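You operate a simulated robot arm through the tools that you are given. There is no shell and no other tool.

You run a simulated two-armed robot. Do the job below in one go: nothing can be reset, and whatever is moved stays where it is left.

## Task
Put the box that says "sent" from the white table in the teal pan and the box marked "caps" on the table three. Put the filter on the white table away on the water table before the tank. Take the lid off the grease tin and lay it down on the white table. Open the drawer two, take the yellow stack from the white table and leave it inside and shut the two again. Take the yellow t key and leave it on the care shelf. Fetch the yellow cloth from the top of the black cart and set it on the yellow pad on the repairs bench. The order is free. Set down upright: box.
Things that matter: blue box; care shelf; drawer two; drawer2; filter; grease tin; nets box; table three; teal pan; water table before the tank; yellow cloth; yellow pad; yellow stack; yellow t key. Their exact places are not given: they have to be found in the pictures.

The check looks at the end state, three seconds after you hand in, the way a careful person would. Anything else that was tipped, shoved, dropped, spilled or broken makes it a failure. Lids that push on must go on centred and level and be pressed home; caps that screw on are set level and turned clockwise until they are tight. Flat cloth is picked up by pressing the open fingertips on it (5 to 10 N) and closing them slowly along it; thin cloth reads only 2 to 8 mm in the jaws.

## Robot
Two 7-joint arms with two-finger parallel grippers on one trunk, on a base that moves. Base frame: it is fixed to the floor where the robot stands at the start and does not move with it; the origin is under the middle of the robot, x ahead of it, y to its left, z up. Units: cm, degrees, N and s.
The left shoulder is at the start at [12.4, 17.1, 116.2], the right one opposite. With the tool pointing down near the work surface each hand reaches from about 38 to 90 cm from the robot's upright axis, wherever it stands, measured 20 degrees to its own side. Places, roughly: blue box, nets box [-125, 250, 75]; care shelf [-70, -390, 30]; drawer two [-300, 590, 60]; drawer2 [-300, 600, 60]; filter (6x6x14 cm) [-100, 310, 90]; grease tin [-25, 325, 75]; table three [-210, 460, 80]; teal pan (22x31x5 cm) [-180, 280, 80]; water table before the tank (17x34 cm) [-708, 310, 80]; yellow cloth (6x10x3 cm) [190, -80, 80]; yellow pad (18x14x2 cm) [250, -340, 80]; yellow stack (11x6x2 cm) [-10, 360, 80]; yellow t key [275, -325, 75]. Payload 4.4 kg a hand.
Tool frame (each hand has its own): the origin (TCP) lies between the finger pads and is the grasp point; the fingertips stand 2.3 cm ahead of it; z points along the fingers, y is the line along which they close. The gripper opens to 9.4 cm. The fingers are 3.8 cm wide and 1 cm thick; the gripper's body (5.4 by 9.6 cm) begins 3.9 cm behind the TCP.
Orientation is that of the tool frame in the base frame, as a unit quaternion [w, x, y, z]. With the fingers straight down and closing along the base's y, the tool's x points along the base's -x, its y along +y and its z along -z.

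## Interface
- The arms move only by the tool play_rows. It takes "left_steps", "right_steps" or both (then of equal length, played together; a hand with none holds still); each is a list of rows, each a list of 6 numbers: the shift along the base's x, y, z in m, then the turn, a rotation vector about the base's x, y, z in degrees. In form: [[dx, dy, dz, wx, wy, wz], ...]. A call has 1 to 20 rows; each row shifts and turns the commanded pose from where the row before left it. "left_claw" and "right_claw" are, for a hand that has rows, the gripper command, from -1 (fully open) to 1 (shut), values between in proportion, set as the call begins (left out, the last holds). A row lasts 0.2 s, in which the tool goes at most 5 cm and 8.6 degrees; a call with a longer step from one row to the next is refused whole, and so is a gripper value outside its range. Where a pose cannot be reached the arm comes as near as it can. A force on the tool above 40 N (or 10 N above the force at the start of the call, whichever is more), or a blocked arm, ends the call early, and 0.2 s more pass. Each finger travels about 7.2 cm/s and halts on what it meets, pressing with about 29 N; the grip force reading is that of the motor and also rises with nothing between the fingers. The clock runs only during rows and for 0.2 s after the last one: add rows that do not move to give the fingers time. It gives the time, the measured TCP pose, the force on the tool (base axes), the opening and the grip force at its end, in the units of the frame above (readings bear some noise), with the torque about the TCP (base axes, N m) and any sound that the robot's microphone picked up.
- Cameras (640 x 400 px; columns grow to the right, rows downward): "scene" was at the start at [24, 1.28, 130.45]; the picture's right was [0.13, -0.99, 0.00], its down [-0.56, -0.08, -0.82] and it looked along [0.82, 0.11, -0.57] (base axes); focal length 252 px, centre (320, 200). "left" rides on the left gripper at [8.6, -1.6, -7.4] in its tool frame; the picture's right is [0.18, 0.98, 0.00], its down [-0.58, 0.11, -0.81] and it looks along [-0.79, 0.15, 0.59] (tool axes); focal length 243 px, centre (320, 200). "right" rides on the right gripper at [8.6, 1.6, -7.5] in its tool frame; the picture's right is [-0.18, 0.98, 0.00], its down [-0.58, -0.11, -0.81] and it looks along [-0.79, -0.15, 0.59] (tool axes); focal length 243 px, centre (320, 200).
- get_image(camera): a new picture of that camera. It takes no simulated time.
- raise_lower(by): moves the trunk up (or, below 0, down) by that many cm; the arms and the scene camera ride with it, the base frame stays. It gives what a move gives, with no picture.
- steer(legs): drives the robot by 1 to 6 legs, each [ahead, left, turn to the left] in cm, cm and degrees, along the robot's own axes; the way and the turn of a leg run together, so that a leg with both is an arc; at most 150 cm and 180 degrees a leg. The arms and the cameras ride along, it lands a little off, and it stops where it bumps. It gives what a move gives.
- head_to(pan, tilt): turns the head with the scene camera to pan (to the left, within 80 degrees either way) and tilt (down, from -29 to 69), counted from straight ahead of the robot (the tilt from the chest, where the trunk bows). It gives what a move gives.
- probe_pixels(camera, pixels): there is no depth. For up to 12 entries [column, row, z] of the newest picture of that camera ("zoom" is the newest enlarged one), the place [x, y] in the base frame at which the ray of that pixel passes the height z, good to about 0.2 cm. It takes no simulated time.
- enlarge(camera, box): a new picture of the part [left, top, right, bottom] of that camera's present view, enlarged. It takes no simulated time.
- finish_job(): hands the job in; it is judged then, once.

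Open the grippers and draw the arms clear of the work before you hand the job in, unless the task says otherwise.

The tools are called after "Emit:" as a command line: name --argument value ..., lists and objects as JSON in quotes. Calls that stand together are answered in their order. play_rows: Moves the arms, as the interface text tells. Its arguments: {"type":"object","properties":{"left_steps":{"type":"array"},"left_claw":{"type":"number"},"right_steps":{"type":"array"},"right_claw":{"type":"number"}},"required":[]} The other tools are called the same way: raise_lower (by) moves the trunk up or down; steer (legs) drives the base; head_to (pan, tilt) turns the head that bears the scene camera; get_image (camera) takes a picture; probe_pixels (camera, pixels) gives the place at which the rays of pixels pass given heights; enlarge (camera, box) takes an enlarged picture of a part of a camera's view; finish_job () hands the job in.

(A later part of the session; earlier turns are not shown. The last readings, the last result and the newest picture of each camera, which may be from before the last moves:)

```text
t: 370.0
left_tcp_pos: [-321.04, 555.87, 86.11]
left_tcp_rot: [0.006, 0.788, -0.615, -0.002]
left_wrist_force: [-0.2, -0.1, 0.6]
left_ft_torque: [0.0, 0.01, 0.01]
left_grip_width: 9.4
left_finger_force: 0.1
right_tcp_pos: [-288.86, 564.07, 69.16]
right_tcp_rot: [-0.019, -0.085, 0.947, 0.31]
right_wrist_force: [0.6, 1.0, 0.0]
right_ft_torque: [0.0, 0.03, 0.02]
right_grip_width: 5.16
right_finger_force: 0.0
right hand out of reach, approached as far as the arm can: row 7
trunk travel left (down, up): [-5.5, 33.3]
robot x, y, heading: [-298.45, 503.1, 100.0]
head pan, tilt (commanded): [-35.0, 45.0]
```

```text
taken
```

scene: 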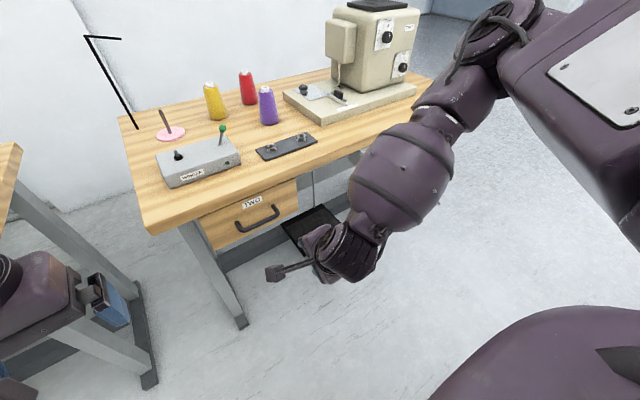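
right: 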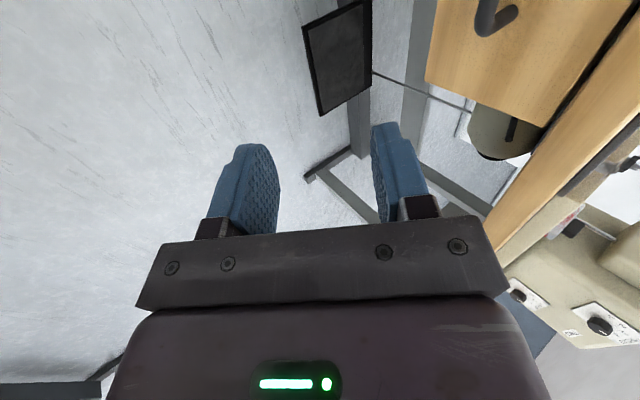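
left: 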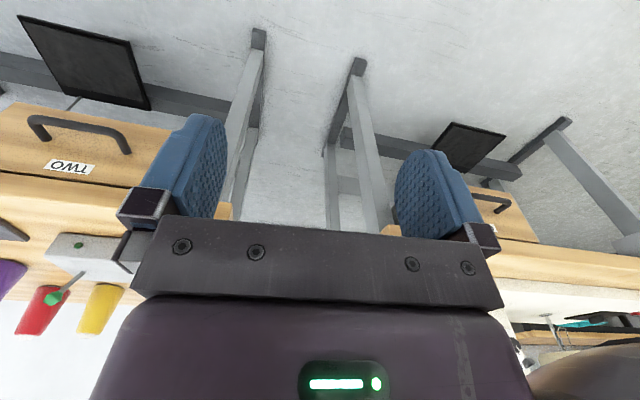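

The hand is pitched 36° with jaws in the vertical plane. I move to a pre-grasp point above-front of the bar, pitch 9° more, with the jaws at about 3.4 cm.

Emit:
play_rows --right_steps '[[-0.013, 0.02, 0.006, 0, 0, 0], [-0.013, 0.02, 0.006, 1.8, 0.3, 0], [-0.013, 0.02, 0.005, 2.4, 0.4, 0], [-0.014, 0.02, 0.005, 2.4, 0.4, 0], [-0.014, 0.02, 0.005, 2.4, 0.4, 0], [0, 0, 0, 0, 0, 0]]' --right_claw 0.28

Emit:
get_image --camera "right"

Emit:
head_to --pan -12 --tilt 38

Emit:
enlarge --camera "scene" --box '[240, 180, 480, 330]'

```text
t: 371.4
left_tcp_pos: [-321.12, 555.92, 86.02]
left_tcp_rot: [0.006, 0.788, -0.616, -0.002]
left_wrist_force: [-0.2, 0.4, -0.2]
left_ft_torque: [0.01, 0.0, 0.01]
left_grip_width: 9.38
left_finger_force: 0.0
right_tcp_pos: [-292.72, 574.11, 73.67]
right_tcp_rot: [-0.026, -0.082, 0.91, 0.405]
right_wrist_force: [1.0, -0.1, -0.7]
right_ft_torque: [-0.02, -0.02, 0.02]
right_grip_width: 3.39
right_finger_force: 0.0
right hand out of reach, approached as far as the arm can: row 2, 3, 4, 5
trunk travel left (down, up): [-5.5, 33.3]
robot x, y, heading: [-298.34, 503.11, 100.5]
head pan, tilt (commanded): [-35.0, 45.0]
```

```text
taken
```

right: 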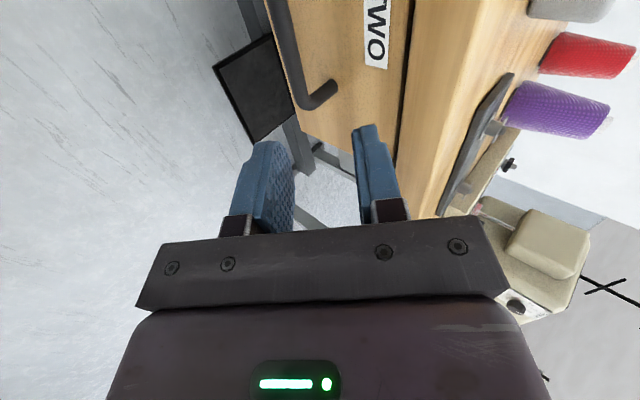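

```text
t: 372.2
left_tcp_pos: [-321.14, 556.07, 86.07]
left_tcp_rot: [0.004, 0.788, -0.616, -0.002]
left_wrist_force: [-0.2, 0.5, 0.3]
left_ft_torque: [0.0, 0.01, 0.02]
left_grip_width: 9.4
left_finger_force: 0.1
right_tcp_pos: [-292.62, 574.1, 73.71]
right_tcp_rot: [-0.027, -0.082, 0.91, 0.405]
right_wrist_force: [-0.4, 0.7, -0.2]
right_ft_torque: [0.01, -0.02, -0.01]
right_grip_width: 3.39
right_finger_force: 0.1
trunk travel left (down, up): [-5.5, 33.3]
robot x, y, heading: [-298.34, 503.36, 100.2]
head pan, tilt (commanded): [-12.0, 38.0]
```

```text
2.67 times, centred on (360, 255) of scene
```

zoom: 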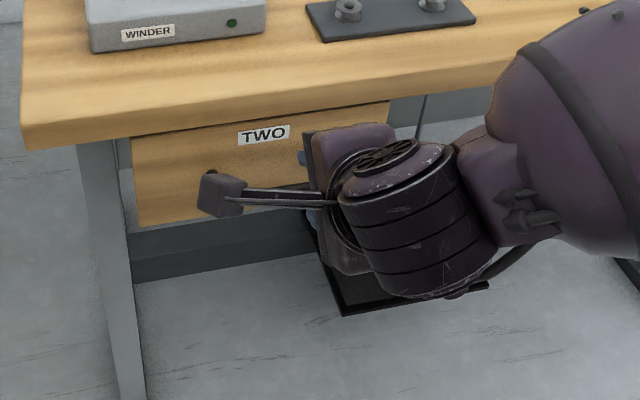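

The right camera sees the bar's right end at (316,106). I probe it at z=65–66 to cross-check with the earlier estimate.

Emit:
probe_pixels --camera "right" --pixels '[[316, 106, 60], [316, 106, 65.5], [316, 106, 70], [338, 85, 65.5], [338, 85, 60], [338, 85, 70], [275, 10, 65.5], [275, 10, 70], [292, 10, 65.5]]'

Emit:
enlarge --camera "right" --box '[220, 0, 420, 125]'

```text
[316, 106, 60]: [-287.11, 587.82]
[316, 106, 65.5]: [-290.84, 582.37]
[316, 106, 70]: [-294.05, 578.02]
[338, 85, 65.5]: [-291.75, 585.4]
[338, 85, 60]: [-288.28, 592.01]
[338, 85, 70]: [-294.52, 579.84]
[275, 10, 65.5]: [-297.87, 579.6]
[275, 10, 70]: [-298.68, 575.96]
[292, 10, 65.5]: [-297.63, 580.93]
```

```text
3.20 times, centred on (320, 62) of right
```

zoom: 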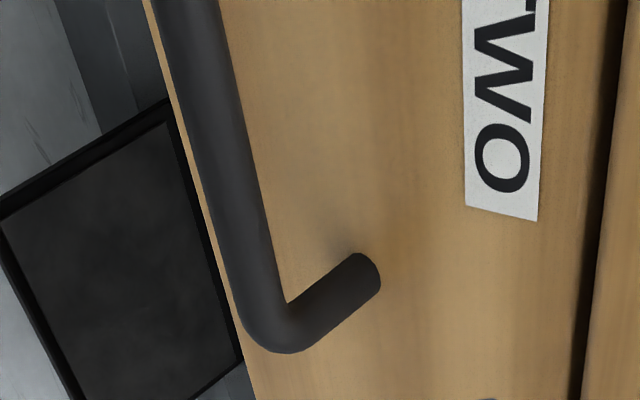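

Emit:
probe_pixels --camera "zoom" --pixels '[[209, 100, 63], [209, 100, 65.5], [209, 100, 68], [245, 270, 63], [245, 270, 65.5], [245, 270, 68], [365, 268, 65.5], [365, 268, 63], [365, 268, 68]]'

```text
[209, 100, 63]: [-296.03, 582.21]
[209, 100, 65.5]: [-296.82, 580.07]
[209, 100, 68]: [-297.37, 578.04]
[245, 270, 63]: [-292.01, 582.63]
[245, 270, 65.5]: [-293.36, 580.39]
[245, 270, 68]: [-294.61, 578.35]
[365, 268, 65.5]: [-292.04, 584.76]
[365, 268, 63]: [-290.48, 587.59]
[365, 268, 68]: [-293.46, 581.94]
```

The right camera agrees: bar axis at (−296.8,580.1,65.5). I shift 3 cm left, 1.6 cm down-back across the fingers, and advance half way along the finger direction.

Emit:
play_rows --right_steps '[[-0.014, -0.008, -0.006, 0, 0, 0], [-0.014, -0.008, -0.006, 0, 0, 0], [-0.003, 0.018, -0.017, 0, 0, 0], [-0.003, 0.018, -0.017, 0, 0, 0], [0, 0, 0, 0, 0, 0]]'

Emit:
get_image --camera "right"

Emit:
enlarge --camera "scene" --box '[240, 180, 480, 330]'

```text
t: 373.4
left_tcp_pos: [-321.05, 555.94, 86.13]
left_tcp_rot: [0.004, 0.788, -0.615, -0.002]
left_wrist_force: [-1.0, 0.2, -0.2]
left_ft_torque: [-0.02, -0.01, 0.02]
left_grip_width: 9.42
left_finger_force: 0.1
right_tcp_pos: [-291.97, 576.32, 72.75]
right_tcp_rot: [-0.025, -0.082, 0.91, 0.405]
right_wrist_force: [0.2, 0.3, 0.0]
right_ft_torque: [-0.04, -0.02, 0.01]
right_grip_width: 3.39
right_finger_force: 0.1
right hand out of reach, approached as far as the arm can: row 1, 2, 3, 4
trunk travel left (down, up): [-5.5, 33.3]
robot x, y, heading: [-298.64, 502.92, 100.3]
head pan, tilt (commanded): [-12.0, 38.0]
```

```text
taken
```

right: 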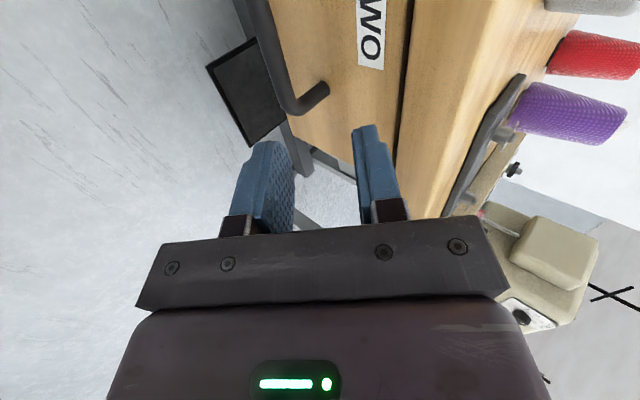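

```text
2.67 times, centred on (360, 255) of scene
```

zoom: 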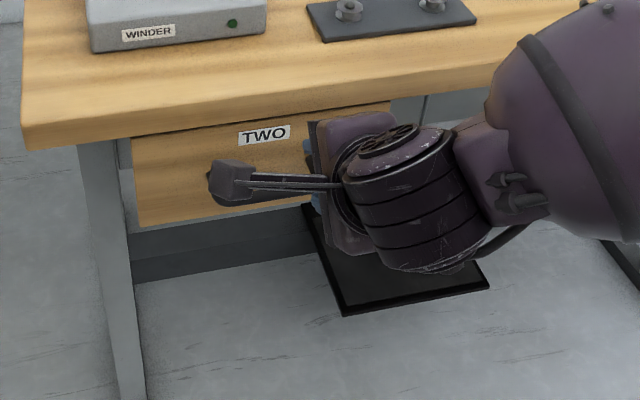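

The right arm stalls again. By geometry the left arm, reaching across, has a better wrist angle for this. I retract the right hand: back off, un-pitch and raise it out of the way.

Emit:
play_rows --right_steps '[[0.005, -0.025, 0.005, -4, -0.7, 0], [0.005, -0.025, 0.005, -8, -1.4, 0], [0.01, -0.025, 0.01, -8, -1.4, 0], [0.01, -0.02, 0.015, -8, -1.4, 0], [0.01, -0.02, 0.02, -8, -1.4, 0], [0.02, -0.01, 0.03, -8, -1.4, 0], [0.03, 0, 0.03, -4, -0.7, 0], [0.03, 0, 0.03, 0, 0, 0], [0, 0, 0, 0, 0, 0]]'

Emit:
head_to --pan -25 --tilt 42

Emit:
get_image --camera "scene"

```text
t: 375.4
left_tcp_pos: [-321.15, 555.89, 85.91]
left_tcp_rot: [0.005, 0.788, -0.616, -0.001]
left_wrist_force: [0.6, 0.1, 0.2]
left_ft_torque: [0.02, 0.0, -0.01]
left_grip_width: 9.39
left_finger_force: 0.0
right_tcp_pos: [-279.67, 563.84, 87.18]
right_tcp_rot: [0.008, -0.094, 0.996, -0.007]
right_wrist_force: [0.6, 0.0, -0.6]
right_ft_torque: [-0.01, -0.08, -0.01]
right_grip_width: 3.38
right_finger_force: 0.0
trunk travel left (down, up): [-5.5, 33.3]
robot x, y, heading: [-298.64, 503.47, 100.3]
head pan, tilt (commanded): [-12.0, 38.0]
```

```text
t: 376.2
left_tcp_pos: [-321.09, 555.87, 85.94]
left_tcp_rot: [0.006, 0.788, -0.616, -0.002]
left_wrist_force: [0.6, -0.2, 0.3]
left_ft_torque: [-0.01, 0.01, 0.03]
left_grip_width: 9.38
left_finger_force: 0.0
right_tcp_pos: [-279.6, 563.77, 87.32]
right_tcp_rot: [0.008, -0.094, 0.996, -0.005]
right_wrist_force: [0.0, 0.2, -0.5]
right_ft_torque: [0.02, 0.02, 0.03]
right_grip_width: 3.41
right_finger_force: 0.1
trunk travel left (down, up): [-5.5, 33.3]
robot x, y, heading: [-298.15, 503.06, 100.5]
head pan, tilt (commanded): [-25.0, 42.0]
```

```text
taken
```

scene: 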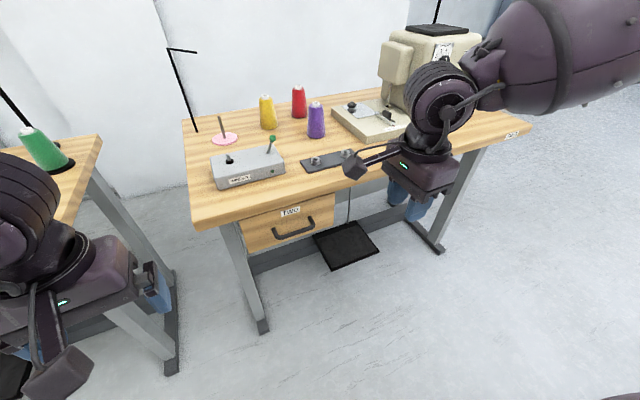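

I raise the right hand further, turning it back +90°, to clear the working space.

Emit:
play_rows --right_steps '[[0.015, -0.01, 0.025, 0, 0, 8.2], [0.015, -0.01, 0.025, 0, 0, 8.2], [0.015, -0.01, 0.025, 0, 0, 8.2], [0.015, -0.01, 0.025, 0, 0, 8.2], [0.015, -0.01, 0.025, 0, 0, 8.2], [0.015, -0.01, 0.025, 0, 0, 8.2], [0.01, -0.01, 0.02, 0, 0, 8.2], [0, -0.01, 0, 0, 0, 8.2], [0, 0, 0, 0, 0, 8.2], [0, 0, 0, 0, 0, 8.2], [0, 0, 0, 0, 0, 8.2], [0, 0, 0, 0, 0, 0]]' --right_claw -1

Emit:
play_rows --left_steps '[[0.01, 0.005, -0.01, 0, 0, 0], [0.02, 0.005, -0.02, 0, 0, 8], [0.02, 0.005, -0.02, 0, 0, 8], [0.02, 0.005, -0.02, 0, 0, 8], [0, 0, 0, 0, 0, 0]]' --left_claw 0.28

Emit:
get_image --camera "scene"

```text
t: 378.8
left_tcp_pos: [-321.12, 555.94, 86.05]
left_tcp_rot: [0.005, 0.789, -0.615, -0.002]
left_wrist_force: [0.9, 0.0, -1.1]
left_ft_torque: [0.0, 0.03, 0.02]
left_grip_width: 9.41
left_finger_force: 0.1
right_tcp_pos: [-269.89, 555.83, 104.2]
right_tcp_rot: [-0.009, 0.772, -0.636, -0.002]
right_wrist_force: [-0.1, 0.1, 1.7]
right_ft_torque: [0.0, 0.0, 0.02]
right_grip_width: 9.4
right_finger_force: 0.1
trunk travel left (down, up): [-5.5, 33.3]
robot x, y, heading: [-298.2, 503.35, 100.3]
head pan, tilt (commanded): [-25.0, 42.0]
```

```text
t: 380.0
left_tcp_pos: [-314.09, 557.97, 78.98]
left_tcp_rot: [0.005, 0.899, -0.438, -0.001]
left_wrist_force: [0.4, 1.1, 1.0]
left_ft_torque: [0.01, -0.04, 0.03]
left_grip_width: 3.35
left_finger_force: 0.1
right_tcp_pos: [-269.81, 555.74, 104.03]
right_tcp_rot: [-0.009, 0.771, -0.637, -0.002]
right_wrist_force: [-0.2, -0.7, 0.1]
right_ft_torque: [0.0, 0.03, -0.01]
right_grip_width: 9.4
right_finger_force: 0.1
trunk travel left (down, up): [-5.5, 33.3]
robot x, y, heading: [-298.13, 503.26, 100.2]
head pan, tilt (commanded): [-25.0, 42.0]
```

```text
taken
```

scene: 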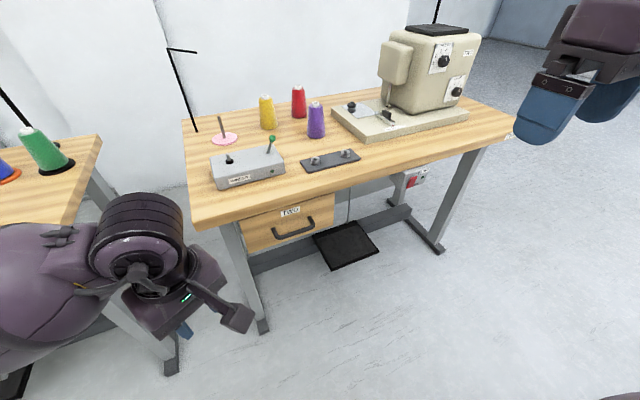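

I continue turning the left hand to +90° total.

Emit:
play_rows --left_steps '[[0.01, 0, -0.01, 0, 0, 8.2], [0.01, 0, 0, 0, 0, 8.2], [0.01, 0, 0, 0, 0, 8.2], [0.01, 0, 0, 0, 0, 8.2], [0.01, 0, 0, 0, 0, 8.2], [0.01, 0, 0, 0, 0, 8.2], [0, 0, 0, 0, 0, 8.2], [0, 0, 0, 0, 0, 5.5], [0, 0, 0, 0, 0, 0]]'

Emit:
get_image --camera "scene"

Emit:
get_image --camera "left"

```text
t: 382.0
left_tcp_pos: [-308.0, 557.92, 78.05]
left_tcp_rot: [0.005, 0.995, 0.096, 0.003]
left_wrist_force: [0.7, -0.1, 0.1]
left_ft_torque: [0.05, 0.04, 0.01]
left_grip_width: 3.36
left_finger_force: 0.1
right_tcp_pos: [-269.84, 555.82, 104.1]
right_tcp_rot: [-0.01, 0.771, -0.637, -0.002]
right_wrist_force: [-0.9, 0.2, 0.3]
right_ft_torque: [0.01, -0.01, 0.0]
right_grip_width: 9.41
right_finger_force: 0.0
trunk travel left (down, up): [-5.5, 33.3]
robot x, y, heading: [-298.6, 503.14, 100.3]
head pan, tilt (commanded): [-25.0, 42.0]
```

```text
taken
```

scene: 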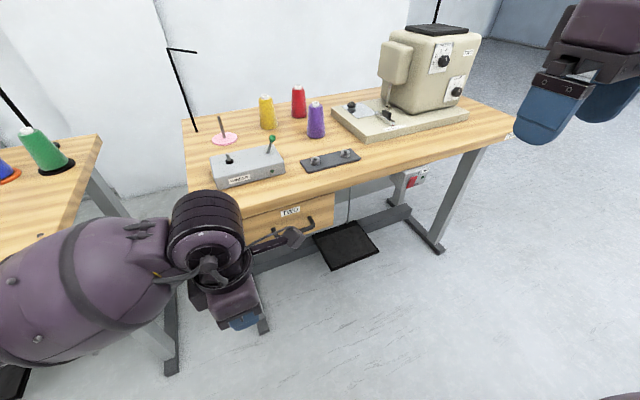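

```text
taken
```

left: 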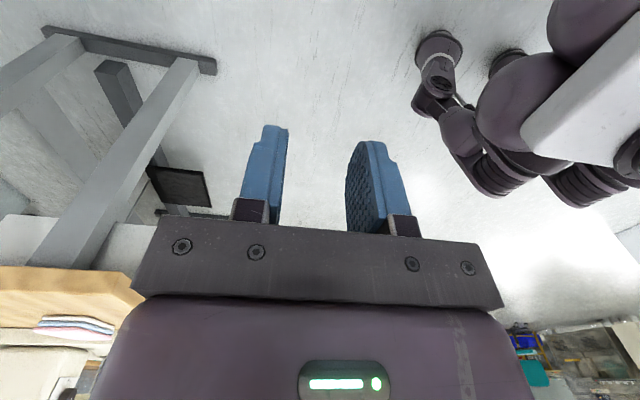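

Good, no limits hit. Now I pitch it forward in steps near (−303,562,70).

Emit:
play_rows --left_steps '[[0.01, 0.005, -0.02, 8.1, 1.35, 0], [0.01, 0.005, -0.02, 8.1, 1.35, 0], [0.01, 0.005, -0.02, 8.1, 1.35, 0], [0.01, 0, -0.02, 8.1, 1.35, 0], [0, 0, 0, 0, 0, 0]]'

Emit:
play_rows --left_steps '[[0, 0, 0, 8.1, 1.35, 0], [0, 0, 0, 8.1, 1.35, 0], [0, 0, 0, 0, 0, 0]]'

Emit:
get_image --camera "scene"

Emit:
get_image --camera "left"

```text
t: 383.2
left_tcp_pos: [-304.26, 559.39, 70.01]
left_tcp_rot: [-0.278, 0.956, 0.09, -0.018]
left_wrist_force: [0.1, -0.2, 0.2]
left_ft_torque: [0.02, -0.03, -0.01]
left_grip_width: 3.4
left_finger_force: 0.1
right_tcp_pos: [-269.93, 555.82, 104.09]
right_tcp_rot: [-0.009, 0.771, -0.637, -0.002]
right_wrist_force: [0.1, 0.4, 0.3]
right_ft_torque: [-0.01, -0.01, 0.02]
right_grip_width: 9.4
right_finger_force: 0.0
trunk travel left (down, up): [-5.5, 33.3]
robot x, y, heading: [-298.37, 503.17, 100.2]
head pan, tilt (commanded): [-25.0, 42.0]
```

```text
t: 384.0
left_tcp_pos: [-304.11, 559.19, 69.96]
left_tcp_rot: [-0.411, 0.907, 0.086, -0.027]
left_wrist_force: [0.4, -0.6, -0.6]
left_ft_torque: [0.05, -0.01, 0.02]
left_grip_width: 3.38
left_finger_force: 0.2
right_tcp_pos: [-269.92, 555.97, 104.11]
right_tcp_rot: [-0.009, 0.771, -0.637, -0.001]
right_wrist_force: [0.1, 0.6, 0.1]
right_ft_torque: [-0.02, -0.03, 0.0]
right_grip_width: 9.39
right_finger_force: 0.1
trunk travel left (down, up): [-5.5, 33.3]
robot x, y, heading: [-298.43, 503.18, 100.4]
head pan, tilt (commanded): [-25.0, 42.0]
```

```text
taken
```

scene: 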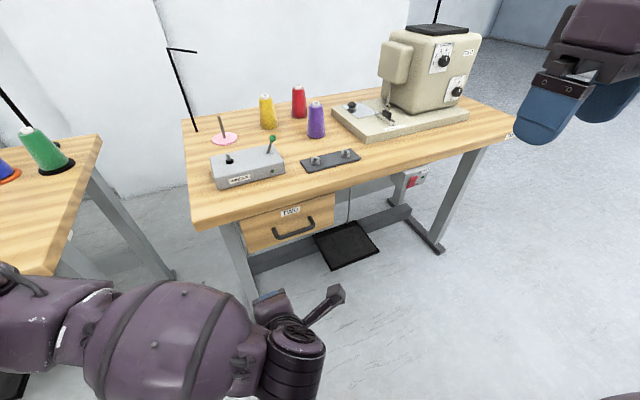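

```text
taken
```

left: 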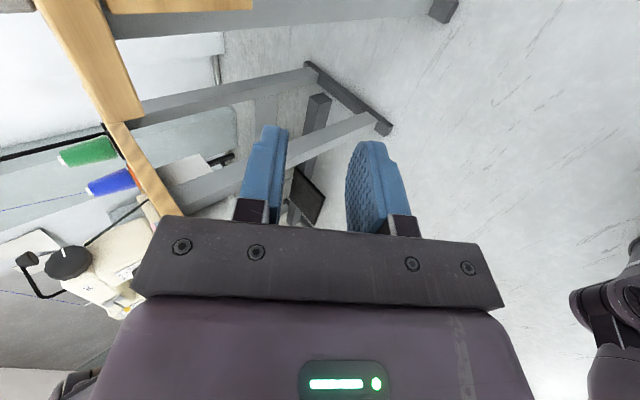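

48° reached freely. I continue pitching toward horizontal.

Emit:
play_rows --left_steps '[[0, 0, 0, 8.1, 1.35, 0], [0, 0, 0, 8.1, 1.35, 0], [0, 0, 0, 8.1, 1.35, 0], [0, 0, 0, 0, 0, 0]]'

Emit:
play_rows --left_steps '[[0, 0, -0.01, 8.1, 1.35, 0], [0, 0, -0.01, 8.1, 1.35, 0], [0, 0, 0, 0, 0, 0]]'

Emit:
get_image --camera "scene"

Emit:
get_image --camera "left"

```text
t: 385.0
left_tcp_pos: [-304.15, 559.39, 70.09]
left_tcp_rot: [-0.596, 0.798, 0.075, -0.041]
left_wrist_force: [0.4, 0.4, -1.5]
left_ft_torque: [0.02, 0.02, -0.01]
left_grip_width: 3.37
left_finger_force: 0.2
right_tcp_pos: [-269.9, 555.92, 104.16]
right_tcp_rot: [-0.009, 0.771, -0.637, -0.001]
right_wrist_force: [0.0, 0.5, -0.7]
right_ft_torque: [-0.02, 0.0, -0.01]
right_grip_width: 9.45
right_finger_force: 0.0
trunk travel left (down, up): [-5.5, 33.3]
robot x, y, heading: [-298.12, 503.72, 100.3]
head pan, tilt (commanded): [-25.0, 42.0]
```

```text
t: 385.6
left_tcp_pos: [-313.56, 566.32, 71.52]
left_tcp_rot: [0.692, -0.69, -0.172, 0.126]
left_wrist_force: [0.9, -0.3, 0.0]
left_ft_torque: [0.02, 0.02, -0.02]
left_grip_width: 3.38
left_finger_force: 0.0
left hand out of reach, approached as far as the arm can: row 2
right_tcp_pos: [-269.82, 555.86, 104.16]
right_tcp_rot: [-0.009, 0.771, -0.637, -0.002]
right_wrist_force: [0.0, -0.8, 0.1]
right_ft_torque: [0.0, 0.0, 0.03]
right_grip_width: 9.39
right_finger_force: 0.1
trunk travel left (down, up): [-5.5, 33.3]
robot x, y, heading: [-298.1, 503.31, 100.4]
head pan, tilt (commanded): [-25.0, 42.0]
stopped in row 2 (left hand): the arm was blocked; the commanded pose is now the measured one
```

```text
taken
```

scene: 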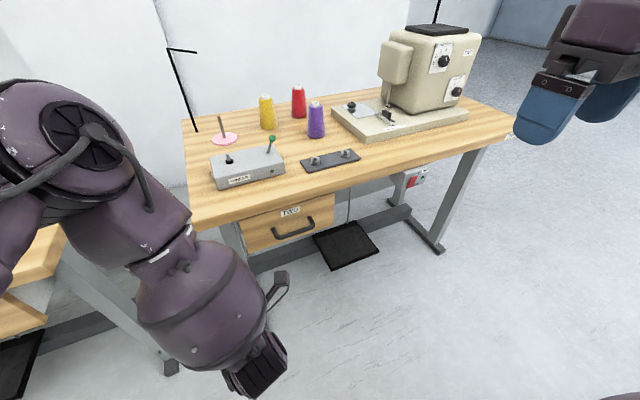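

```text
taken
```

left: 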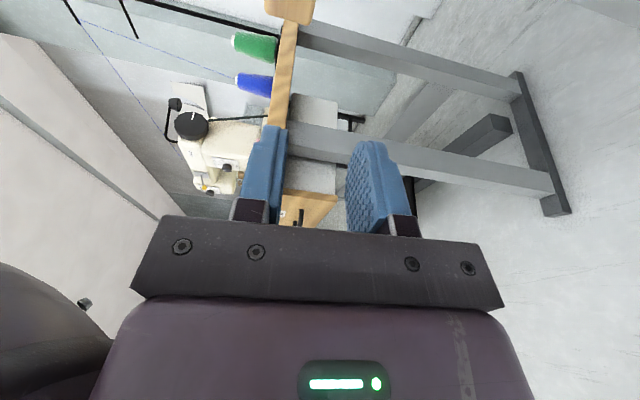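

The arm jumped posture and was blocked. I look left to see what the elbow is touching before moving.

Emit:
head_to --pan 25 --tilt 40

Emit:
get_image --camera "scene"

Emit:
get_image --camera "right"

```text
t: 386.7
left_tcp_pos: [-313.79, 566.36, 71.65]
left_tcp_rot: [0.692, -0.69, -0.173, 0.126]
left_wrist_force: [-0.6, 0.4, -1.2]
left_ft_torque: [0.01, -0.01, 0.0]
left_grip_width: 3.41
left_finger_force: 0.0
right_tcp_pos: [-269.81, 555.85, 104.23]
right_tcp_rot: [-0.009, 0.771, -0.637, -0.001]
right_wrist_force: [-1.2, 1.2, -0.8]
right_ft_torque: [-0.03, 0.01, 0.0]
right_grip_width: 9.41
right_finger_force: 0.0
trunk travel left (down, up): [-5.5, 33.3]
robot x, y, heading: [-298.72, 503.33, 100.4]
head pan, tilt (commanded): [25.0, 40.0]
```

```text
taken
```

scene: 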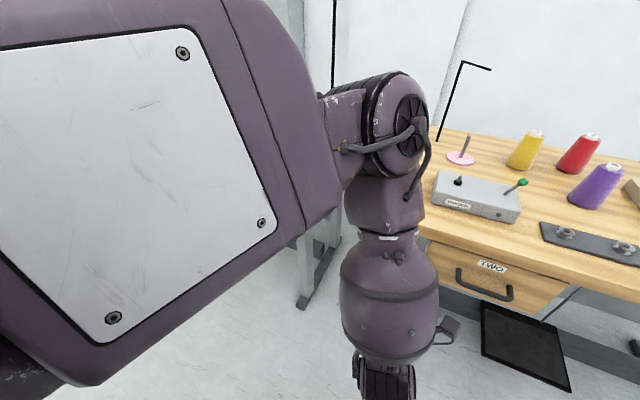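

```text
taken
```

right: 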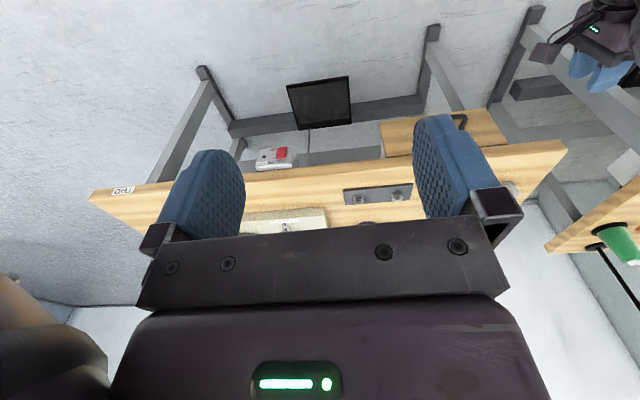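

The left arm is now in an elbow-up posture with the forearm hanging down and the fingers horizontal—just what I need, and nothing touches. I move it in small steps to 8 cm in front of the bar, turning −15°.

Emit:
play_rows --left_steps '[[0.02, 0, -0.01, 0, 0, -3], [0.03, 0, -0.01, 0, 0, -3], [0.03, 0.005, -0.01, 0, 0, -3], [0, 0, 0, 0, 0, 0]]'

Emit:
get_image --camera "scene"

```text
t: 387.9
left_tcp_pos: [-310.08, 569.8, 69.62]
left_tcp_rot: [0.702, -0.687, -0.156, 0.105]
left_wrist_force: [-0.5, 0.4, 1.0]
left_ft_torque: [-0.04, 0.03, -0.01]
left_grip_width: 3.4
left_finger_force: 0.1
right_tcp_pos: [-269.81, 555.89, 104.33]
right_tcp_rot: [-0.009, 0.771, -0.637, -0.001]
right_wrist_force: [0.1, 0.7, -1.0]
right_ft_torque: [0.01, 0.0, 0.0]
right_grip_width: 9.38
right_finger_force: 0.1
trunk travel left (down, up): [-5.5, 33.3]
robot x, y, heading: [-298.36, 503.63, 100.3]
head pan, tilt (commanded): [25.0, 40.0]
stopped in row 4 (left hand): the arm was blocked; the commanded pose is now the measured one
```

```text
taken
```

scene: 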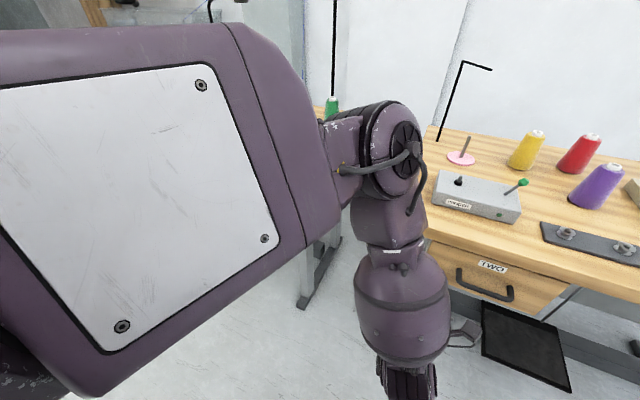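

It moved partly and was reported blocked. I try a smaller sideways step to see what is free.

Emit:
play_rows --left_steps '[[0.01, -0.01, 0, 0, 0, 0], [0.01, -0.01, 0, 0, 0, 0], [0, 0, 0, 0, 0, 0], [0, 0, 0, 0, 0, 0]]'

Emit:
play_rows --left_steps '[[0.01, 0, -0.01, 0, 0, 0], [0.01, 0, -0.01, 0, 0, 0], [0, 0, 0, 0, 0, 0], [0, 0, 0, 0, 0, 0]]'

```text
t: 388.9
left_tcp_pos: [-309.26, 568.17, 69.55]
left_tcp_rot: [0.701, -0.685, -0.165, 0.114]
left_wrist_force: [0.0, -0.7, -0.6]
left_ft_torque: [0.03, -0.02, 0.05]
left_grip_width: 3.36
left_finger_force: 0.1
right_tcp_pos: [-269.81, 555.84, 104.07]
right_tcp_rot: [-0.009, 0.771, -0.637, -0.001]
right_wrist_force: [0.3, -1.1, 0.0]
right_ft_torque: [0.0, 0.02, 0.01]
right_grip_width: 9.39
right_finger_force: 0.0
trunk travel left (down, up): [-5.5, 33.3]
robot x, y, heading: [-298.63, 503.36, 100.1]
head pan, tilt (commanded): [25.0, 40.0]
```

```text
t: 390.1
left_tcp_pos: [-308.85, 569.25, 67.96]
left_tcp_rot: [0.702, -0.679, -0.175, 0.125]
left_wrist_force: [0.0, 0.4, -0.5]
left_ft_torque: [0.0, 0.01, 0.0]
left_grip_width: 3.4
left_finger_force: 0.0
right_tcp_pos: [-269.83, 555.78, 104.1]
right_tcp_rot: [-0.011, 0.771, -0.637, -0.001]
right_wrist_force: [-0.8, -0.1, -0.3]
right_ft_torque: [0.03, -0.01, 0.0]
right_grip_width: 9.42
right_finger_force: 0.0
trunk travel left (down, up): [-5.5, 33.3]
robot x, y, heading: [-298.45, 503.15, 100.4]
head pan, tilt (commanded): [25.0, 40.0]
stopped in row 4 (left hand): the arm was blocked; the commanded pose is now the measured one
```

The arm can't go further right in this posture, but turning the whole robot right by ~11° swings the hand in front of the handle and also squares it. I do that.

Emit:
steer --legs '[[0, 0, -11.4]]'

Emit:
head_to --pan 0 --tilt 45

Emit:
get_image --camera "scene"

Emit:
get_image --camera "left"

```text
t: 391.3
left_tcp_pos: [-295.41, 569.95, 68.06]
left_tcp_rot: [0.711, -0.693, -0.108, 0.055]
left_wrist_force: [-0.7, -0.1, 0.2]
left_ft_torque: [-0.02, -0.01, -0.01]
left_grip_width: 3.36
left_finger_force: 0.1
right_tcp_pos: [-259.95, 549.1, 104.11]
right_tcp_rot: [0.009, -0.704, 0.71, 0.0]
right_wrist_force: [0.0, -0.8, 0.0]
right_ft_torque: [0.02, 0.01, 0.01]
right_grip_width: 9.4
right_finger_force: 0.1
trunk travel left (down, up): [-5.5, 33.3]
robot x, y, heading: [-298.58, 503.34, 88.9]
head pan, tilt (commanded): [25.0, 40.0]
```

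```text
t: 392.2
left_tcp_pos: [-295.6, 570.03, 67.93]
left_tcp_rot: [0.711, -0.693, -0.108, 0.055]
left_wrist_force: [0.9, -0.4, -0.4]
left_ft_torque: [-0.03, 0.0, -0.02]
left_grip_width: 3.37
left_finger_force: 0.0
right_tcp_pos: [-260.01, 549.04, 104.2]
right_tcp_rot: [0.01, -0.704, 0.71, 0.001]
right_wrist_force: [-0.1, 0.5, -0.6]
right_ft_torque: [0.0, 0.03, -0.02]
right_grip_width: 9.4
right_finger_force: 0.1
trunk travel left (down, up): [-5.5, 33.3]
robot x, y, heading: [-298.25, 503.11, 88.8]
head pan, tilt (commanded): [0.0, 45.0]
```

```text
taken
```

scene: 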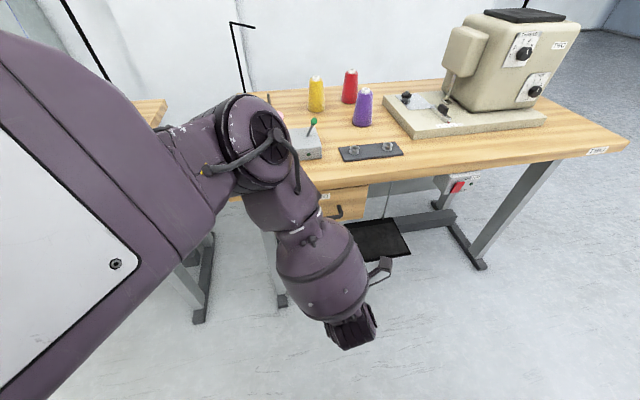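

```text
taken
```

left: 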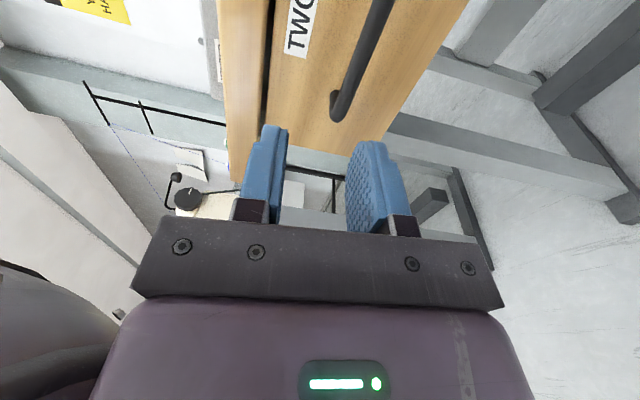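

The bar is now right in front of the fingers, slightly low. I lower the hand 2.4 cm and check.

Emit:
play_rows --left_steps '[[0, 0, -0.008, 0, 0, 0], [0, 0, -0.008, 0, 0, 0], [0, 0, -0.008, 0, 0, 0], [0, 0, 0, 0, 0, 0]]'

Emit:
get_image --camera "left"

```text
t: 393.2
left_tcp_pos: [-295.52, 569.9, 65.62]
left_tcp_rot: [0.711, -0.693, -0.108, 0.053]
left_wrist_force: [0.0, 0.0, -0.3]
left_ft_torque: [0.02, 0.0, 0.02]
left_grip_width: 3.39
left_finger_force: 0.0
right_tcp_pos: [-260.06, 549.11, 104.12]
right_tcp_rot: [0.009, -0.704, 0.71, 0.001]
right_wrist_force: [-0.3, 0.2, 0.4]
right_ft_torque: [0.0, 0.0, -0.01]
right_grip_width: 9.4
right_finger_force: 0.1
trunk travel left (down, up): [-5.5, 33.3]
robot x, y, heading: [-298.47, 503.2, 89.1]
head pan, tilt (commanded): [0.0, 45.0]
```

```text
taken
```

left: 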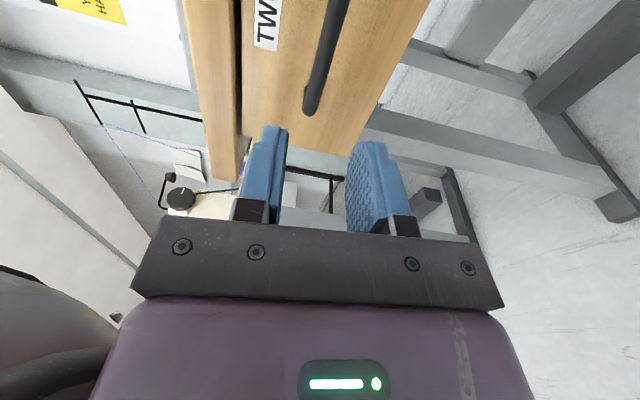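

The bar is aligned with the fingers' mid-plane. I drive the base forward 10 cm to bring the fingers around the bar.

Emit:
steer --legs '[[10, 0, 0]]'

Emit:
get_image --camera "left"

Emit:
get_image --camera "scene"

```text
t: 394.3
left_tcp_pos: [-295.27, 579.84, 65.68]
left_tcp_rot: [0.711, -0.693, -0.107, 0.054]
left_wrist_force: [0.8, -0.2, -0.5]
left_ft_torque: [0.0, 0.05, 0.0]
left_grip_width: 3.36
left_finger_force: 0.0
right_tcp_pos: [-259.84, 559.17, 104.2]
right_tcp_rot: [0.009, -0.704, 0.71, 0.0]
right_wrist_force: [0.6, -0.3, -0.4]
right_ft_torque: [0.01, 0.01, 0.03]
right_grip_width: 9.4
right_finger_force: 0.1
trunk travel left (down, up): [-5.5, 33.3]
robot x, y, heading: [-298.23, 513.42, 88.8]
head pan, tilt (commanded): [0.0, 45.0]
```

```text
taken
```

left: 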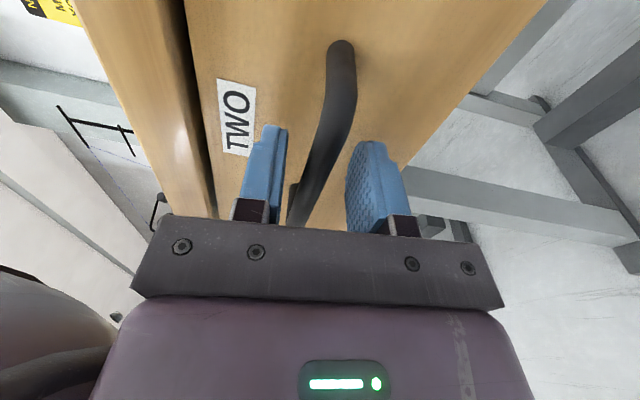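

```text
taken
```

scene: 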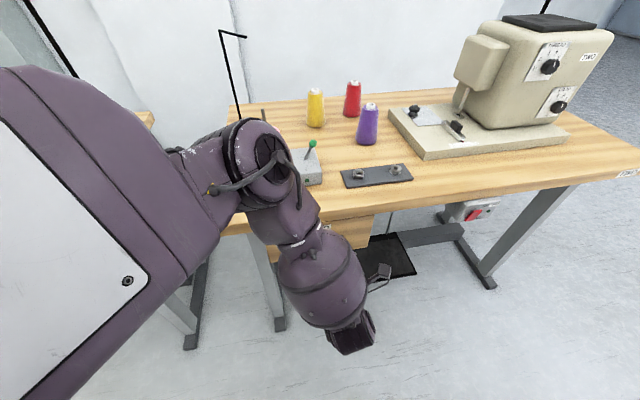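

The bar lies between the fingers. I close the left gripper.

Emit:
play_rows --left_steps '[[0, 0, 0, 0, 0, 0], [0, 0, 0, 0, 0, 0], [0, 0, 0, 0, 0, 0], [0, 0, 0, 0, 0, 0]]' --left_claw 1

Emit:
get_image --camera "left"

```text
t: 395.3
left_tcp_pos: [-295.22, 579.9, 65.83]
left_tcp_rot: [0.713, -0.691, -0.108, 0.054]
left_wrist_force: [-1.9, 1.8, 20.4]
left_ft_torque: [-0.27, 1.85, 0.16]
left_grip_width: 1.44
left_finger_force: 44.6
right_tcp_pos: [-259.82, 559.01, 104.2]
right_tcp_rot: [0.011, -0.703, 0.711, 0.001]
right_wrist_force: [0.5, -0.2, -0.6]
right_ft_torque: [0.0, -0.05, 0.02]
right_grip_width: 9.39
right_finger_force: 0.1
trunk travel left (down, up): [-5.5, 33.3]
robot x, y, heading: [-298.02, 513.21, 88.8]
head pan, tilt (commanded): [0.0, 45.0]
```

```text
taken
```

left: 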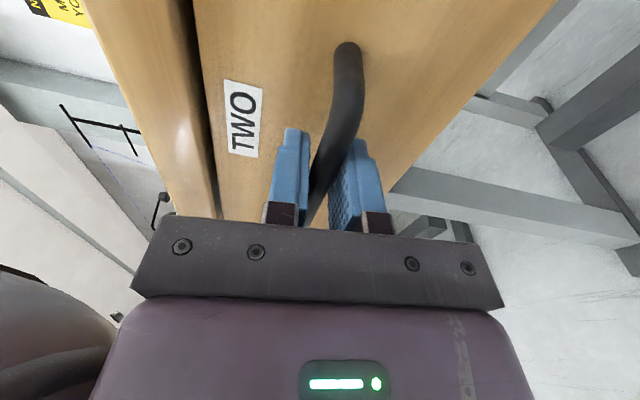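

The bar is gripped at 1.44 cm. I ease the hand 2 mm up and pull the drawer open by driving back in two stages.

Emit:
play_rows --left_steps '[[0, 0, 0.002, 0, 0, 0], [0, 0, 0, 0, 0, 0]]'

Emit:
steer --legs '[[-8, 0, 0]]'

Emit:
get_image --camera "left"

Emit:
get_image --camera "scene"

```text
t: 395.9
left_tcp_pos: [-295.34, 579.82, 65.83]
left_tcp_rot: [0.711, -0.693, -0.106, 0.055]
left_wrist_force: [1.8, 1.1, 13.7]
left_ft_torque: [-0.18, 1.7, 1.35]
left_grip_width: 1.43
left_finger_force: 45.3
right_tcp_pos: [-259.78, 559.03, 104.2]
right_tcp_rot: [0.009, -0.704, 0.711, 0.0]
right_wrist_force: [0.3, 0.7, -0.6]
right_ft_torque: [-0.01, -0.02, 0.0]
right_grip_width: 9.38
right_finger_force: 0.0
trunk travel left (down, up): [-5.5, 33.3]
robot x, y, heading: [-298.26, 513.26, 88.8]
head pan, tilt (commanded): [0.0, 45.0]
```

```text
t: 397.0
left_tcp_pos: [-295.22, 571.73, 65.77]
left_tcp_rot: [0.711, -0.693, -0.106, 0.054]
left_wrist_force: [29.4, 4.2, 8.8]
left_ft_torque: [-0.3, 1.73, -0.31]
left_grip_width: 1.45
left_finger_force: 44.7
right_tcp_pos: [-259.81, 551.12, 104.11]
right_tcp_rot: [0.009, -0.704, 0.71, 0.001]
right_wrist_force: [0.2, 0.0, -0.7]
right_ft_torque: [0.02, 0.01, -0.01]
right_grip_width: 9.39
right_finger_force: 0.0
trunk travel left (down, up): [-5.5, 33.3]
robot x, y, heading: [-298.59, 505.1, 89.0]
head pan, tilt (commanded): [0.0, 45.0]
```

```text
taken
```

left: 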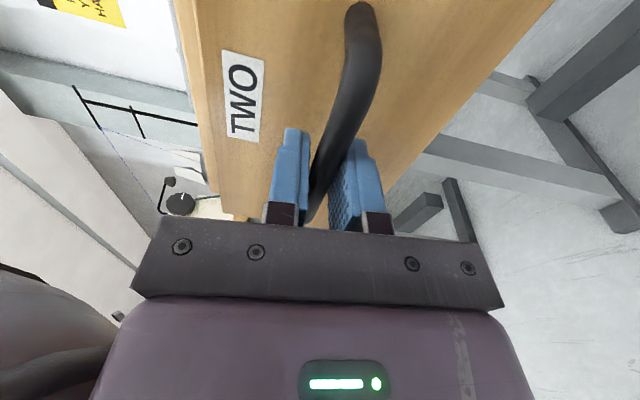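

```text
taken
```

scene: 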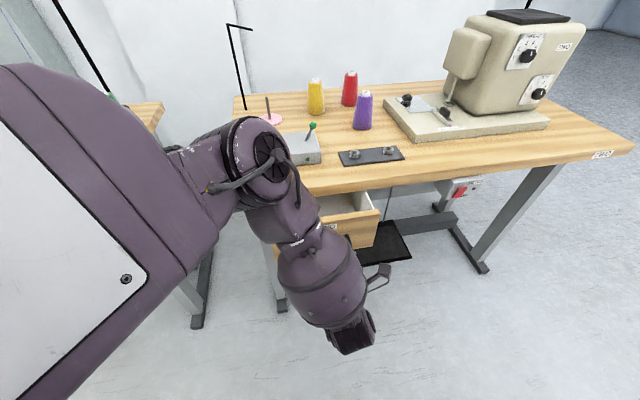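

The drawer follows; there is a 29 N side force since it slides at a slant. I pull 9 cm more with a slight right turn to follow its line.

Emit:
steer --legs '[[-9.5, 0, -2.2]]'

Emit:
get_image --camera "left"

Emit:
get_image --camera "scene"

```text
t: 398.1
left_tcp_pos: [-293.44, 562.21, 65.86]
left_tcp_rot: [0.712, -0.695, -0.095, 0.041]
left_wrist_force: [-31.0, -4.3, 8.3]
left_ft_torque: [-0.25, 1.72, 0.21]
left_grip_width: 1.51
left_finger_force: 44.8
right_tcp_pos: [-258.65, 540.18, 104.26]
right_tcp_rot: [0.01, -0.69, 0.724, 0.001]
right_wrist_force: [0.0, 0.1, 0.3]
right_ft_torque: [0.0, 0.0, 0.03]
right_grip_width: 9.44
right_finger_force: 0.1
trunk travel left (down, up): [-5.5, 33.3]
robot x, y, heading: [-298.39, 495.7, 86.6]
head pan, tilt (commanded): [0.0, 45.0]
```

```text
taken
```

left: 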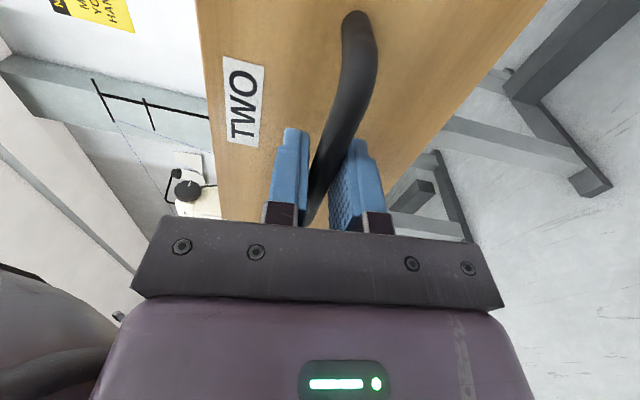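

```text
taken
```

scene: 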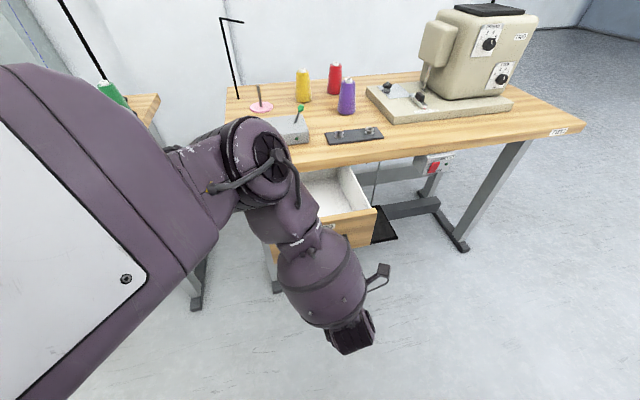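

The drawer is open about 17.6 cm. I release the bar and back away 6 cm, then slide left.

Emit:
play_rows --left_steps '[[0, 0, 0, 0, 0, 0], [0, 0, 0, 0, 0, 0], [0, 0, 0, 0, 0, 0]]' --left_claw 0.1

Emit:
steer --legs '[[-6, 0, 0], [-4, 12, 0]]'

Emit:
get_image --camera "scene"

```text
t: 398.9
left_tcp_pos: [-293.29, 562.24, 65.88]
left_tcp_rot: [0.712, -0.695, -0.094, 0.042]
left_wrist_force: [0.5, -0.6, -0.2]
left_ft_torque: [0.02, 0.0, 0.01]
left_grip_width: 4.24
left_finger_force: 0.0
right_tcp_pos: [-258.59, 540.19, 104.15]
right_tcp_rot: [0.01, -0.691, 0.723, 0.0]
right_wrist_force: [0.3, -0.1, 0.0]
right_ft_torque: [0.01, 0.02, 0.0]
right_grip_width: 9.39
right_finger_force: 0.1
trunk travel left (down, up): [-5.5, 33.3]
robot x, y, heading: [-299.09, 495.6, 86.7]
head pan, tilt (commanded): [0.0, 45.0]
```

```text
t: 401.2
left_tcp_pos: [-306.08, 553.13, 65.94]
left_tcp_rot: [0.712, -0.695, -0.095, 0.042]
left_wrist_force: [0.3, 0.7, -0.3]
left_ft_torque: [0.01, 0.06, 0.01]
left_grip_width: 4.22
left_finger_force: 0.0
right_tcp_pos: [-271.36, 530.93, 104.18]
right_tcp_rot: [0.009, -0.689, 0.724, 0.0]
right_wrist_force: [0.1, -0.6, -0.3]
right_ft_torque: [0.03, 0.04, -0.02]
right_grip_width: 9.41
right_finger_force: 0.0
trunk travel left (down, up): [-5.5, 33.3]
robot x, y, heading: [-311.65, 486.43, 86.5]
head pan, tilt (commanded): [0.0, 45.0]
```

```text
taken
```

scene: 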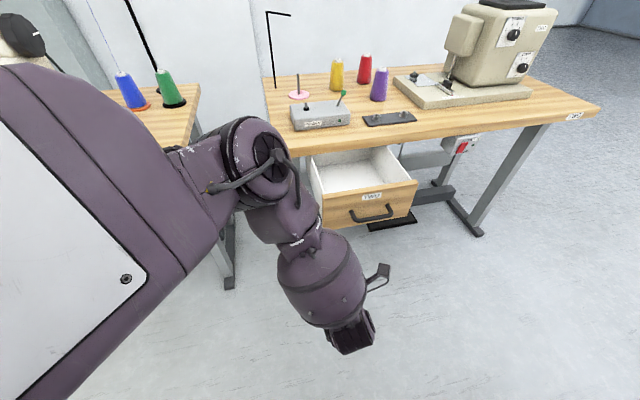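

Drawer two is open. I enlarge to see its inside, then back off into free space to bring the left arm to a normal posture.

Emit:
enlarge --camera "scene" --box '[290, 120, 450, 220]'

Emit:
probe_pixels --camera "zoom" --pixels '[[130, 310, 71], [505, 245, 71], [160, 270, 71], [465, 225, 71], [155, 280, 61], [440, 240, 61], [95, 150, 71], [430, 95, 71]]'

Emit:
steer --legs '[[-45, 10, 0]]'

```text
4.00 times, centred on (370, 170) of scene
```

zoom: 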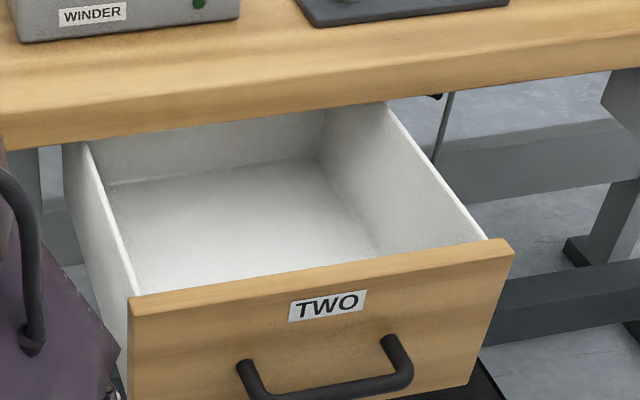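

```text
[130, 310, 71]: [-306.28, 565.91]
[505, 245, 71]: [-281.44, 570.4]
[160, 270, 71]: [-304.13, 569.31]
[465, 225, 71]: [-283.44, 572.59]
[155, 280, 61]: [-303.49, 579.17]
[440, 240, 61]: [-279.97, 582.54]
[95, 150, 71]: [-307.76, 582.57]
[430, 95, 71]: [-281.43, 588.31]
```

```text
t: 404.0
left_tcp_pos: [-317.96, 508.46, 65.75]
left_tcp_rot: [0.712, -0.695, -0.09, 0.037]
left_wrist_force: [0.2, -0.2, 0.1]
left_ft_torque: [-0.04, -0.01, 0.03]
left_grip_width: 4.24
left_finger_force: 0.1
right_tcp_pos: [-283.61, 485.93, 104.13]
right_tcp_rot: [0.009, -0.686, 0.728, 0.0]
right_wrist_force: [0.8, -0.2, 0.3]
right_ft_torque: [0.01, 0.01, 0.0]
right_grip_width: 9.42
right_finger_force: 0.0
trunk travel left (down, up): [-5.5, 33.3]
robot x, y, heading: [-324.4, 442.27, 86.4]
head pan, tilt (commanded): [0.0, 45.0]
```

The drawer is empty inside, with about 13 cm of opening in front of the tabletop edge. Now in free space I raise the left hand and pitch it back down step by step.

Emit:
play_rows --left_steps '[[0, 0, 0.02, -8, -0.5, 0], [0, 0, 0.02, -8, -0.5, 0], [0, 0, 0.02, -8, -0.5, 0], [0, 0, 0, 0, 0, 0]]'

Emit:
play_rows --left_steps '[[0, 0, 0.02, -8, -0.5, 0], [0, 0, 0.02, -8, -0.5, 0], [0, 0, 0.02, -8, -0.5, 0], [0, 0, 0.02, -8, -0.5, 0], [0, 0, 0, 0, 0, 0]]'

Emit:
head_to --pan 15 --tilt 35

Emit:
get_image --camera "scene"

```text
t: 405.0
left_tcp_pos: [-317.97, 508.63, 71.75]
left_tcp_rot: [-0.55, 0.829, 0.088, -0.046]
left_wrist_force: [0.3, -0.4, 0.3]
left_ft_torque: [-0.02, 0.01, 0.01]
left_grip_width: 4.22
left_finger_force: 0.1
right_tcp_pos: [-283.61, 486.02, 104.15]
right_tcp_rot: [0.01, -0.686, 0.728, 0.0]
right_wrist_force: [0.1, 0.6, -0.2]
right_ft_torque: [0.02, 0.0, 0.01]
right_grip_width: 9.39
right_finger_force: 0.1
trunk travel left (down, up): [-5.5, 33.3]
robot x, y, heading: [-323.97, 442.39, 85.9]
head pan, tilt (commanded): [0.0, 45.0]
```

```text
t: 406.2
left_tcp_pos: [-318.12, 508.5, 79.81]
left_tcp_rot: [-0.299, 0.949, 0.082, -0.054]
left_wrist_force: [-1.0, -0.5, 0.4]
left_ft_torque: [-0.02, 0.01, 0.03]
left_grip_width: 4.21
left_finger_force: 0.0
right_tcp_pos: [-283.64, 485.96, 104.14]
right_tcp_rot: [0.009, -0.686, 0.728, 0.0]
right_wrist_force: [1.2, -0.5, -0.7]
right_ft_torque: [-0.01, -0.01, -0.01]
right_grip_width: 9.37
right_finger_force: 0.1
trunk travel left (down, up): [-5.5, 33.3]
robot x, y, heading: [-324.41, 442.47, 85.8]
head pan, tilt (commanded): [0.0, 45.0]
```

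```text
t: 407.0
left_tcp_pos: [-318.0, 508.45, 79.76]
left_tcp_rot: [-0.299, 0.949, 0.083, -0.055]
left_wrist_force: [1.4, 0.8, 0.0]
left_ft_torque: [0.0, 0.01, 0.02]
left_grip_width: 4.25
left_finger_force: 0.1
right_tcp_pos: [-283.63, 485.93, 104.24]
right_tcp_rot: [0.009, -0.686, 0.728, 0.001]
right_wrist_force: [1.2, -0.5, 0.2]
right_ft_torque: [0.01, 0.0, 0.0]
right_grip_width: 9.41
right_finger_force: 0.0
trunk travel left (down, up): [-5.5, 33.3]
robot x, y, heading: [-324.44, 442.44, 86.2]
head pan, tilt (commanded): [15.0, 35.0]
```

```text
taken
```

scene: 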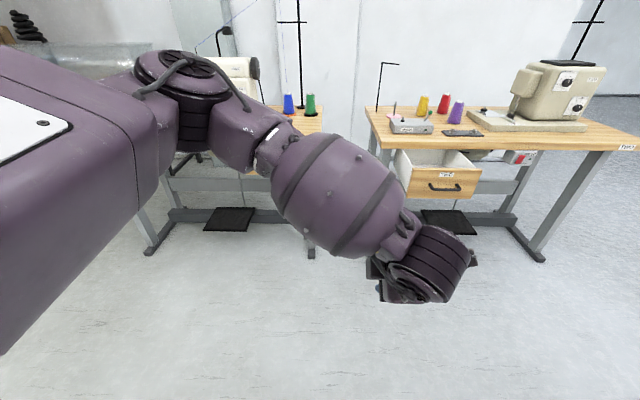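

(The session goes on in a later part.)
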